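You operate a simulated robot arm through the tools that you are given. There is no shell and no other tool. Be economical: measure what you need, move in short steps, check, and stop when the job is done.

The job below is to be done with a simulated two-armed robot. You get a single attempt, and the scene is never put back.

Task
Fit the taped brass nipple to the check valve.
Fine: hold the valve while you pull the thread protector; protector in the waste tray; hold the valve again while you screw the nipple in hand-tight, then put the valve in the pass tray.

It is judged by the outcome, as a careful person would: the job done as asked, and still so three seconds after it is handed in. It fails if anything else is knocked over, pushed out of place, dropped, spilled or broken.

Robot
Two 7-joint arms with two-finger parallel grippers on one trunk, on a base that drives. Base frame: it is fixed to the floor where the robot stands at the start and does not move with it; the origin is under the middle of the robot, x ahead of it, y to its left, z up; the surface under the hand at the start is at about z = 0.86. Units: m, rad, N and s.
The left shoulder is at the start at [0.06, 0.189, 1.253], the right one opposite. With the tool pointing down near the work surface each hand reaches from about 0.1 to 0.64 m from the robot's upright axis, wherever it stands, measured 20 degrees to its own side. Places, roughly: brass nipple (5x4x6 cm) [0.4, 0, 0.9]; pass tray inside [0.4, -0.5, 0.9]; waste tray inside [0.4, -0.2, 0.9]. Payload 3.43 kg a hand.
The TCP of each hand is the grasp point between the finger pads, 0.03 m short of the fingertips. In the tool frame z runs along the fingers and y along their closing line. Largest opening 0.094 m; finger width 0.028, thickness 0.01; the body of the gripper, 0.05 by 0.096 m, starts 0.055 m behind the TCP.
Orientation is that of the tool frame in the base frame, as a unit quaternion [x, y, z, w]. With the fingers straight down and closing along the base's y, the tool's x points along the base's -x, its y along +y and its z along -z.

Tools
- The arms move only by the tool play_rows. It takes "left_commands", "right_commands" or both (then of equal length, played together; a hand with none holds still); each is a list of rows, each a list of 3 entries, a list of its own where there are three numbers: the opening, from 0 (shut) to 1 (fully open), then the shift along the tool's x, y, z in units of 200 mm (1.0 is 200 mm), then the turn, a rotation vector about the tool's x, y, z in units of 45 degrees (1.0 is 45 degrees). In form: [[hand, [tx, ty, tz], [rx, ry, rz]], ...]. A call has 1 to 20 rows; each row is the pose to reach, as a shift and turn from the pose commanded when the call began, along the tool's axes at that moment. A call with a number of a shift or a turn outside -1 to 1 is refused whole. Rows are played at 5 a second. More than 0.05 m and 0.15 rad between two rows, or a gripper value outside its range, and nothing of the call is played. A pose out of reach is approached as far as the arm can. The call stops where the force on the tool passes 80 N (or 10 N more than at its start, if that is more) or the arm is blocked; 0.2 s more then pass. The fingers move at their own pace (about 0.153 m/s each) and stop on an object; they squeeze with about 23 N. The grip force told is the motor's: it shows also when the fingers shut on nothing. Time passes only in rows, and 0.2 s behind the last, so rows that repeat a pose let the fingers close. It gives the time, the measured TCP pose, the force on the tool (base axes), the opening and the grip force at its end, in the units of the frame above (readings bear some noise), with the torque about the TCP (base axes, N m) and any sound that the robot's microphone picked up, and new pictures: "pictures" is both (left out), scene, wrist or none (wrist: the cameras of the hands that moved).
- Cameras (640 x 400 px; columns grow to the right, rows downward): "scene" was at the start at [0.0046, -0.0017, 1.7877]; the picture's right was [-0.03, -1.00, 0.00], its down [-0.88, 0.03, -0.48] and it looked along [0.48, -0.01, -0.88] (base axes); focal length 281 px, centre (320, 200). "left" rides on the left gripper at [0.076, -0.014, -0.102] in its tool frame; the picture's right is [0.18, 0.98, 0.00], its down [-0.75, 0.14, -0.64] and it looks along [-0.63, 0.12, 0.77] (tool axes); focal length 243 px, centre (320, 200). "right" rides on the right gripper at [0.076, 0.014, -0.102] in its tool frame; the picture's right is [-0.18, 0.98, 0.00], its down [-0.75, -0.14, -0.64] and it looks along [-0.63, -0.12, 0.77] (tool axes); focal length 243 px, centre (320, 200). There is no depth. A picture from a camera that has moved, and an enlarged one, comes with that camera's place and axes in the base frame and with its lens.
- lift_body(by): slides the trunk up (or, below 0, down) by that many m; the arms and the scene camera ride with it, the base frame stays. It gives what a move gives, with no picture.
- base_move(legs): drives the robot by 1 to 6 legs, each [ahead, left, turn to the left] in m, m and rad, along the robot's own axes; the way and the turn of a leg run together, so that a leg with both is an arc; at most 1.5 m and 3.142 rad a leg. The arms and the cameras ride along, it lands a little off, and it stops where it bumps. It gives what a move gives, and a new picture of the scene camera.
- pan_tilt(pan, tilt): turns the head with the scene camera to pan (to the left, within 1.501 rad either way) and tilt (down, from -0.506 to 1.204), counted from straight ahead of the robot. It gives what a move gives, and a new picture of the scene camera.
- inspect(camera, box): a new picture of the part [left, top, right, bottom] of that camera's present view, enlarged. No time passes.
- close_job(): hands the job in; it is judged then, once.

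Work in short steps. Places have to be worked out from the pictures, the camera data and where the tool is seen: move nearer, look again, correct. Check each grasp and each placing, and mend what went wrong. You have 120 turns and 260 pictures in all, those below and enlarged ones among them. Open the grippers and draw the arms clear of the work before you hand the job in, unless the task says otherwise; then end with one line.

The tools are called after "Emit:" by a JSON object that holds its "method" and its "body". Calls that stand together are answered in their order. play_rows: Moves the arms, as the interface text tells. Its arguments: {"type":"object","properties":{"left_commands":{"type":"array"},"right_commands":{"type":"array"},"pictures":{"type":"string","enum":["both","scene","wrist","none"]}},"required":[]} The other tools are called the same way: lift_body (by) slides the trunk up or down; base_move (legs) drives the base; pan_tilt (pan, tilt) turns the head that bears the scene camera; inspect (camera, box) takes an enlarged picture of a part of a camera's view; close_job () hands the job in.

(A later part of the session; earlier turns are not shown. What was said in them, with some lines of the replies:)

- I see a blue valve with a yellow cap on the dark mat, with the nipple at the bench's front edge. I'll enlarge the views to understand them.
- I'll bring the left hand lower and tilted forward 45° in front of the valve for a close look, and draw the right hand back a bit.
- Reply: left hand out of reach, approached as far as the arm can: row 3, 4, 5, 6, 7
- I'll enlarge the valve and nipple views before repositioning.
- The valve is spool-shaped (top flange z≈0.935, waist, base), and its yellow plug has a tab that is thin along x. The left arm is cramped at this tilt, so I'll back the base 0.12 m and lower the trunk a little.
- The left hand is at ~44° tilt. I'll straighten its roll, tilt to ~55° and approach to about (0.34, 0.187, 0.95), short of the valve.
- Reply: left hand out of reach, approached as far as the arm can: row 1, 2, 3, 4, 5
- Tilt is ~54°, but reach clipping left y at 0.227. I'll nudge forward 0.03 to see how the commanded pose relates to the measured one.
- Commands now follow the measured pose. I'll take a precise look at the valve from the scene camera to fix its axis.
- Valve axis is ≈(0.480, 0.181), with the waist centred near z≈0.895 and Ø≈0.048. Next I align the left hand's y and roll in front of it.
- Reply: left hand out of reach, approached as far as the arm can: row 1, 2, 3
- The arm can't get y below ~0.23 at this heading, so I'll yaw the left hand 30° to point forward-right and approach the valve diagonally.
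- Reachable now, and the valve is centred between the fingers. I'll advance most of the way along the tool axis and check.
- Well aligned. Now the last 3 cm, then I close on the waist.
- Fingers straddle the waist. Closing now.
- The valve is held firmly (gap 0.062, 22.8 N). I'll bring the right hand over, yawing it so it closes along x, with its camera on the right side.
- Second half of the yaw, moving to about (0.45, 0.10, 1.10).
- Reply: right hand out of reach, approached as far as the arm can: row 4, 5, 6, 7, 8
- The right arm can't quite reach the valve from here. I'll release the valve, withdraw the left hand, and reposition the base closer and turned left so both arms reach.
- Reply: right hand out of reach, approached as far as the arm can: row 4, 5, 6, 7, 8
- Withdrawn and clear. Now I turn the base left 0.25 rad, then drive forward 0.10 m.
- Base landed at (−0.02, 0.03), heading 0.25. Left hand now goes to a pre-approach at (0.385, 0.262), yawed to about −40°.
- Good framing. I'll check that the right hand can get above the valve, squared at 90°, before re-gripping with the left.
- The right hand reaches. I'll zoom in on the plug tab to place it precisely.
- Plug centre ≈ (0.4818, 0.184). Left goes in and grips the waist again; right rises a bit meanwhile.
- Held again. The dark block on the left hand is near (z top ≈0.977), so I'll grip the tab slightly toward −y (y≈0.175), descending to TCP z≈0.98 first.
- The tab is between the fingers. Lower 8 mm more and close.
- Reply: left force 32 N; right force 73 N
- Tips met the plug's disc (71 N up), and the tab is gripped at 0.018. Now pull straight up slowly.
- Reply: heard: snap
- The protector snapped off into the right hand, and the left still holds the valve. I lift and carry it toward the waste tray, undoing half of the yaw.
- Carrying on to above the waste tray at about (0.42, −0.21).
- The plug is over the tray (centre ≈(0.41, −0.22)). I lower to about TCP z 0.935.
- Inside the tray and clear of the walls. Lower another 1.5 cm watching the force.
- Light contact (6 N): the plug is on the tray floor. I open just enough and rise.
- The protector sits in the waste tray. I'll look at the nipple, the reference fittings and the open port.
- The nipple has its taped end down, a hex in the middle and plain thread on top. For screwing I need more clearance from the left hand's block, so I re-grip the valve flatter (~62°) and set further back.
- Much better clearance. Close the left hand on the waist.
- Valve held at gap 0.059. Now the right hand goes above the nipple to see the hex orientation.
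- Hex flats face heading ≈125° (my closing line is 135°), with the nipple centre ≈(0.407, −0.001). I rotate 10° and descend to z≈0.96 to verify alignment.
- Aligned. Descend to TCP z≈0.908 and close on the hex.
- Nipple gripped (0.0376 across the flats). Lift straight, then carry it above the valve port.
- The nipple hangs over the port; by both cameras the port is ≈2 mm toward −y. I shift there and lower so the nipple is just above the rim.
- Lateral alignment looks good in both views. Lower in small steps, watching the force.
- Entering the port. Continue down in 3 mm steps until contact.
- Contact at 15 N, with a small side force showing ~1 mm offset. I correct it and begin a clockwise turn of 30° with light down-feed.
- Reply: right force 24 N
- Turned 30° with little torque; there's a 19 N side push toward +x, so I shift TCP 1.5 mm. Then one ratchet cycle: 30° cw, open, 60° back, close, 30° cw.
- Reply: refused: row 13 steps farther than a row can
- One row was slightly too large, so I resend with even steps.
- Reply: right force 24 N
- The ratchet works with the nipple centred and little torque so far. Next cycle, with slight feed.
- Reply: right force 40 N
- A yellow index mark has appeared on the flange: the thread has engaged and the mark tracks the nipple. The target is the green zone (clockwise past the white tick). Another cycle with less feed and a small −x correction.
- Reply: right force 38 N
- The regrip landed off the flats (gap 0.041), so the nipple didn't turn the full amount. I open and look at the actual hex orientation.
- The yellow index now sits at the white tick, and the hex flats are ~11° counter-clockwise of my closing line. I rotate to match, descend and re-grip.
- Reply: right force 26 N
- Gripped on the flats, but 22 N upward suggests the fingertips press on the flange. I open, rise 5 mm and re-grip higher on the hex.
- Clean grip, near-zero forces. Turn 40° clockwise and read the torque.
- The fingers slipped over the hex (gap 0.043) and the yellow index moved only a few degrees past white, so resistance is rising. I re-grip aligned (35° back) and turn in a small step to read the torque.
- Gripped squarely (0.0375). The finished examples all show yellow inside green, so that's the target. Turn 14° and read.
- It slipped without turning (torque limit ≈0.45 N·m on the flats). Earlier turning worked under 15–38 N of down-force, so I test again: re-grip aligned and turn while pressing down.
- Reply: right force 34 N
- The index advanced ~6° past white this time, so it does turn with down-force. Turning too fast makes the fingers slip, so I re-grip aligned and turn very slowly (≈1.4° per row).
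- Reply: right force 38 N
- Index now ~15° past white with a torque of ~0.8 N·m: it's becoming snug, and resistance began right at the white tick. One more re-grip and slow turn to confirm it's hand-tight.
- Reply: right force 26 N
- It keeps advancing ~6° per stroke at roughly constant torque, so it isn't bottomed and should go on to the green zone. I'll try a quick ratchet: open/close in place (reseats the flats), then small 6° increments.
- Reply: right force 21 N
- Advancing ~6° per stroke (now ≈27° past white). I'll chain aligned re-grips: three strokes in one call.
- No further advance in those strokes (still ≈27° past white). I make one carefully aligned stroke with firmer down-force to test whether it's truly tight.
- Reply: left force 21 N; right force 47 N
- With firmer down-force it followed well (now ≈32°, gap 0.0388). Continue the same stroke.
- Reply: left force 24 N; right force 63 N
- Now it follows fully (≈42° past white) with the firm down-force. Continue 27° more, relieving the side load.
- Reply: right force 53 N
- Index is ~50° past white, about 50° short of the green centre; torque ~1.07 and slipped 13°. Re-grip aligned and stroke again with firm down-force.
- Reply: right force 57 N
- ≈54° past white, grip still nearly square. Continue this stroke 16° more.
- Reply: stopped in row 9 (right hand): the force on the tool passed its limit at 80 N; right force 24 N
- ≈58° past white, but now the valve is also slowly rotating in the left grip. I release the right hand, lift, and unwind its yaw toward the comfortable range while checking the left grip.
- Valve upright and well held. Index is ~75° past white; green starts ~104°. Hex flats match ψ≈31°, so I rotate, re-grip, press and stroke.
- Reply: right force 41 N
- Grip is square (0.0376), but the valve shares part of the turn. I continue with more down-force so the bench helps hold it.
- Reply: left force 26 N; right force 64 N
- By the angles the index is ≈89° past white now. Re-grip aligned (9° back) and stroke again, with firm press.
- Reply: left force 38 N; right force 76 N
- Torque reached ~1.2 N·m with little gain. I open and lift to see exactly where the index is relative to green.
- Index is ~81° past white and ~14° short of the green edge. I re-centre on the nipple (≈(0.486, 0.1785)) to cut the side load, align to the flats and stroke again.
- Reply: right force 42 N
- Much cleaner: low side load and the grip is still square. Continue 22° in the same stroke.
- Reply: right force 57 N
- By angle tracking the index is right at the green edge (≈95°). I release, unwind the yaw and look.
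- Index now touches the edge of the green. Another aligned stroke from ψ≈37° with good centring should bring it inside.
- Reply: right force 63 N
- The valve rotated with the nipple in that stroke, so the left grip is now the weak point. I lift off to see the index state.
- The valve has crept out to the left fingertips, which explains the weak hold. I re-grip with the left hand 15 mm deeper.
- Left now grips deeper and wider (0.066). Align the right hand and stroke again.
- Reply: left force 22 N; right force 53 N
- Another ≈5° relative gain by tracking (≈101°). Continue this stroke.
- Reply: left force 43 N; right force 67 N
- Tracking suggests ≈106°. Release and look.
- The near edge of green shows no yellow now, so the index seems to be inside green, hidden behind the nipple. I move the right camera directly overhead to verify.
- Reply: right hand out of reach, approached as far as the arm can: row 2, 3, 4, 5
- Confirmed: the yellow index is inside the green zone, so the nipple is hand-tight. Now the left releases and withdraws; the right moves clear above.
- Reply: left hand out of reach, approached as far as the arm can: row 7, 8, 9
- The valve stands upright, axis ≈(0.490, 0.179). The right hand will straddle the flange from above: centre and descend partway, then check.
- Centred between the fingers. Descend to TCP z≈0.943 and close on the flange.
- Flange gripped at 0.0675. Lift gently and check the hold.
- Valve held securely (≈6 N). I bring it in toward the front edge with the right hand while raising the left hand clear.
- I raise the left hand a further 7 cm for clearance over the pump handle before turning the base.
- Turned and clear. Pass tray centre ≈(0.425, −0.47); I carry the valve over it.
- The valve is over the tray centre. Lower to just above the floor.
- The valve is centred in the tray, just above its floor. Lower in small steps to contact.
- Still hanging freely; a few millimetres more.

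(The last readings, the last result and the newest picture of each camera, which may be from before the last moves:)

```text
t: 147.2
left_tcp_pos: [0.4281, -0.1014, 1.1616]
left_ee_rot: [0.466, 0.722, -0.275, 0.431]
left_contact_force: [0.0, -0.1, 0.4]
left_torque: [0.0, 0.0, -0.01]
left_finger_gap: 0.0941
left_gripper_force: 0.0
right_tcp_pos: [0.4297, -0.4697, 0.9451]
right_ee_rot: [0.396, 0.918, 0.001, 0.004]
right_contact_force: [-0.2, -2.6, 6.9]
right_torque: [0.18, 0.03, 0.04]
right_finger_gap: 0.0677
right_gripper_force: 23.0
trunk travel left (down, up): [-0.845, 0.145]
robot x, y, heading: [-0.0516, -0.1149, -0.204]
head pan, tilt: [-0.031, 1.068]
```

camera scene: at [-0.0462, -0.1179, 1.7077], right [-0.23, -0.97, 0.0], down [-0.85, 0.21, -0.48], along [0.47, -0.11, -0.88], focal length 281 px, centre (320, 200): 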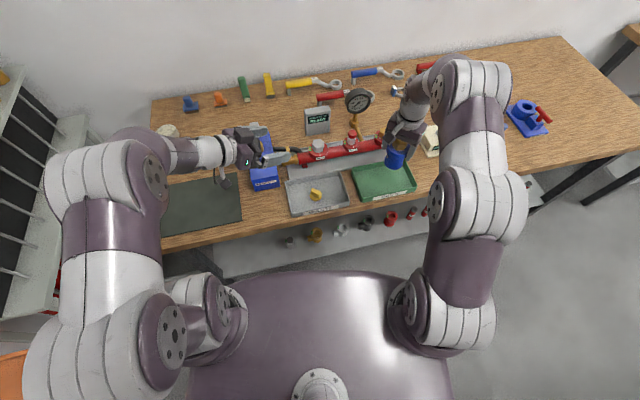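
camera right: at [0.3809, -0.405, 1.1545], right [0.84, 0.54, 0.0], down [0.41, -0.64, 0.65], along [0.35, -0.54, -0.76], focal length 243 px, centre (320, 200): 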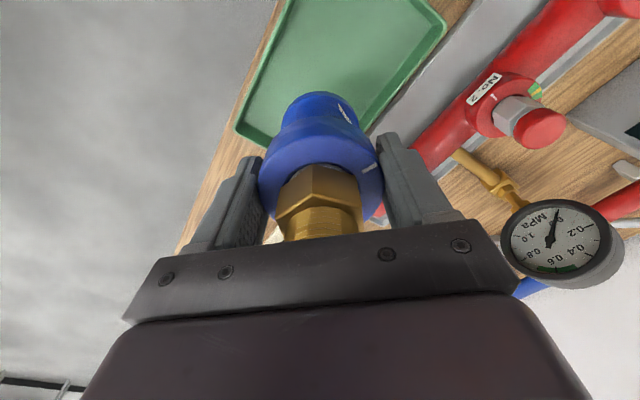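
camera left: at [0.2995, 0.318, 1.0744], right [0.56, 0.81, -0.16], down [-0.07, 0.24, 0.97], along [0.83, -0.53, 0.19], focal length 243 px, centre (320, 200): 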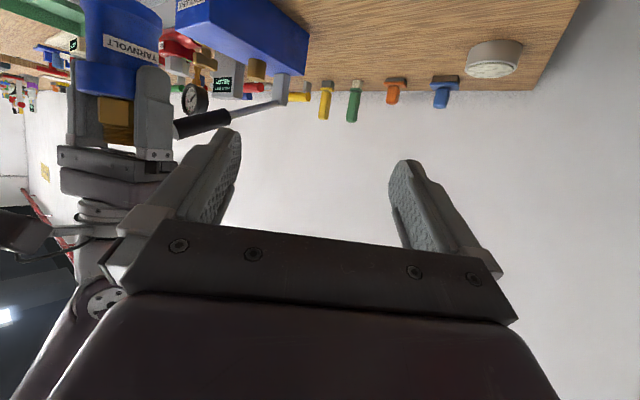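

Contact (+7 N): the valve is standing on the tray floor. I open and rise straight up.

Emit:
{"method": "play_rows", "body": {"right_commands": [[0.8, [0, 0, 0], [0, 0, 0]], [1, [0, 0, 0], [0, 0, 0]], [1, [0, 0, 0], [0, 0, 0]], [1, [0, 0, -0.12], [0, 0, 0]], [1, [0, 0, -0.3], [0, 0, 0]], [1, [0, 0, -0.5], [0, 0, 0]], [1, [0, 0, -0.65], [0, 0, 0]], [1, [0, 0, -0.65], [0, 0, 0]]]}}

Emit:
{"method": "inspect", "body": {"camera": "scene", "box": [330, 110, 450, 220]}}

```text
t: 149.0
left_tcp_pos: [0.4298, -0.101, 1.1627]
left_ee_rot: [0.467, 0.721, -0.276, 0.43]
left_contact_force: [-0.5, 0.1, 0.2]
left_torque: [0.02, 0.01, 0.02]
left_finger_gap: 0.0942
left_gripper_force: 0.0
right_tcp_pos: [0.4286, -0.4682, 1.0726]
right_ee_rot: [0.395, 0.919, 0.0, 0.002]
right_contact_force: [0.7, -0.5, -0.5]
right_torque: [0.0, 0.0, 0.02]
right_finger_gap: 0.094
right_gripper_force: 0.1
trunk travel left (down, up): [-0.845, 0.145]
robot x, y, heading: [-0.0538, -0.1185, -0.206]
head pan, tilt: [-0.031, 1.068]
camera scene: at [-0.0458, -0.1181, 1.7077], right [-0.23, -0.97, 0.0], down [-0.85, 0.21, -0.48], along [0.47, -0.11, -0.88], focal length 281 px, centre (320, 200)
camera right: at [0.3871, -0.4027, 1.175], right [0.84, 0.54, 0.0], down [0.41, -0.64, 0.64], along [0.35, -0.54, -0.76], focal length 243 px, centre (320, 200)
```

scene: 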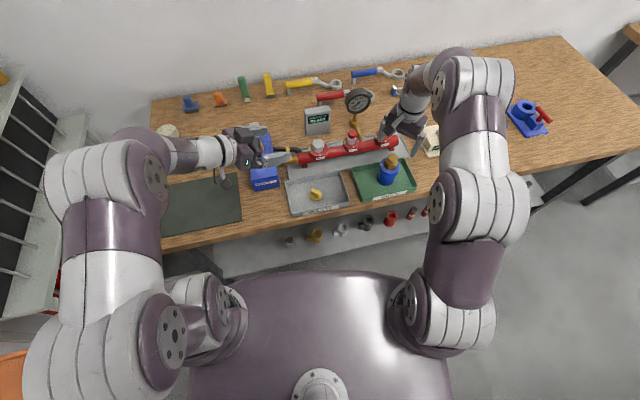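
right: 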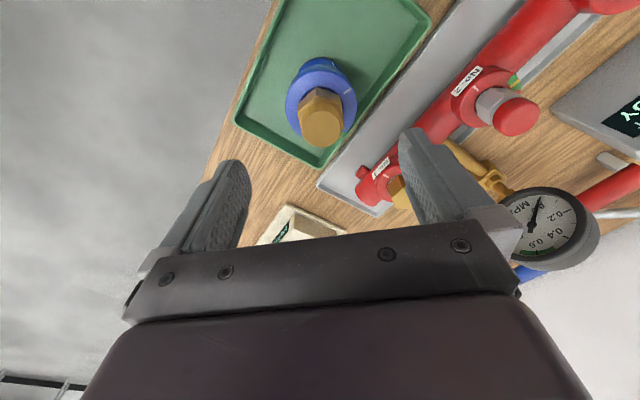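

```text
3.64 times, centred on (390, 165) of scene
camera zoom: at [-0.0458, -0.1181, 1.7077], right [-0.23, -0.97, 0.0], down [-0.85, 0.21, -0.48], along [0.47, -0.11, -0.88], focal length 1021 px, centre (66, 327)
```

zoom: 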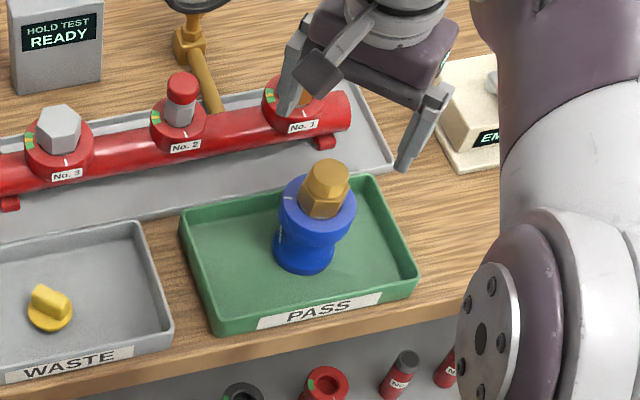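

Valve upright in the pass tray, protector in the waste tray. I raise the right hand and back the base away so both arms are clear.

Emit:
{"method": "play_rows", "body": {"right_commands": [[1, [0, 0, -0.2], [0, 0, 0]], [1, [0, 0, -0.35], [0, 0, 0]], [1, [0, 0, -0.35], [0, 0, 0]]], "pictures": "none"}}

Emit:
{"method": "base_move", "body": {"legs": [[-0.2, 0, 0]]}}

Emit:
{"method": "inspect", "body": {"camera": "scene", "box": [200, 60, 460, 220]}}

```text
t: 149.8
left_tcp_pos: [0.4297, -0.1013, 1.1617]
left_ee_rot: [0.466, 0.722, -0.275, 0.431]
left_contact_force: [-0.2, 0.4, -0.4]
left_torque: [0.0, 0.01, -0.03]
left_finger_gap: 0.0938
left_gripper_force: 0.1
right_tcp_pos: [0.4277, -0.468, 1.1431]
right_ee_rot: [0.396, 0.918, 0.0, 0.002]
right_contact_force: [0.4, -0.5, 0.9]
right_torque: [-0.04, 0.0, 0.04]
right_finger_gap: 0.0943
right_gripper_force: 0.0
trunk travel left (down, up): [-0.845, 0.145]
robot x, y, heading: [-0.0491, -0.1169, -0.203]
head pan, tilt: [-0.031, 1.068]
```

```text
t: 151.4
left_tcp_pos: [0.2345, -0.0615, 1.1607]
left_ee_rot: [0.469, 0.721, -0.277, 0.43]
left_contact_force: [1.0, 0.0, -0.1]
left_torque: [-0.01, -0.03, 0.02]
left_finger_gap: 0.0941
left_gripper_force: 0.0
right_tcp_pos: [0.2296, -0.4295, 1.1432]
right_ee_rot: [0.399, 0.917, 0.0, 0.002]
right_contact_force: [0.8, 0.6, 0.0]
right_torque: [0.0, 0.01, -0.01]
right_finger_gap: 0.0941
right_gripper_force: 0.0
trunk travel left (down, up): [-0.845, 0.145]
robot x, y, heading: [-0.2471, -0.0723, -0.21]
head pan, tilt: [-0.031, 1.068]
camera scene: at [-0.2407, -0.0768, 1.7077], right [-0.24, -0.97, 0.0], down [-0.85, 0.21, -0.48], along [0.47, -0.12, -0.88], focal length 281 px, centre (320, 200)
```

scene: 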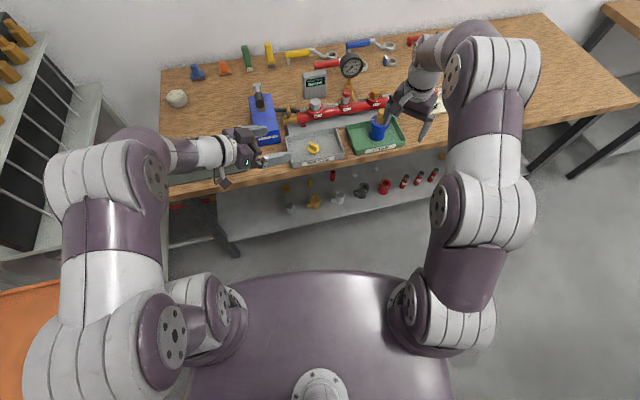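

```text
2.46 times, centred on (330, 140) of scene
camera zoom: at [-0.2407, -0.0768, 1.7077], right [-0.24, -0.97, 0.0], down [-0.85, 0.21, -0.48], along [0.47, -0.12, -0.88], focal length 691 px, centre (295, 348)
```

zoom: 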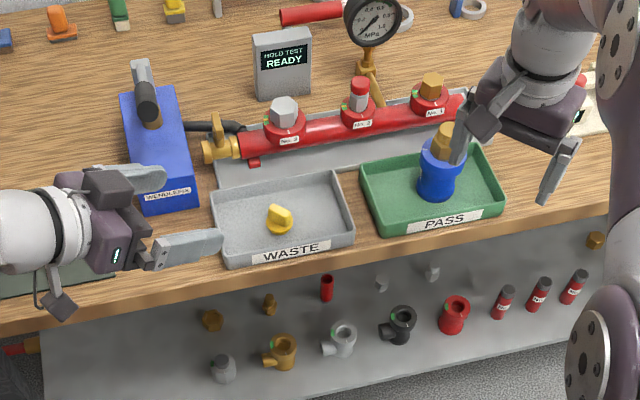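

Everything is in place, the grippers are open and the arms are clear. Handing in.

Emit:
{"method": "close_job", "body": {}}

```text
The job is handed in.
```

The taped nipple is screwed hand-tight into the check valve, with its yellow index mark inside the green zone; the valve stands in the pass tray and the thread protector is in the waste tray.
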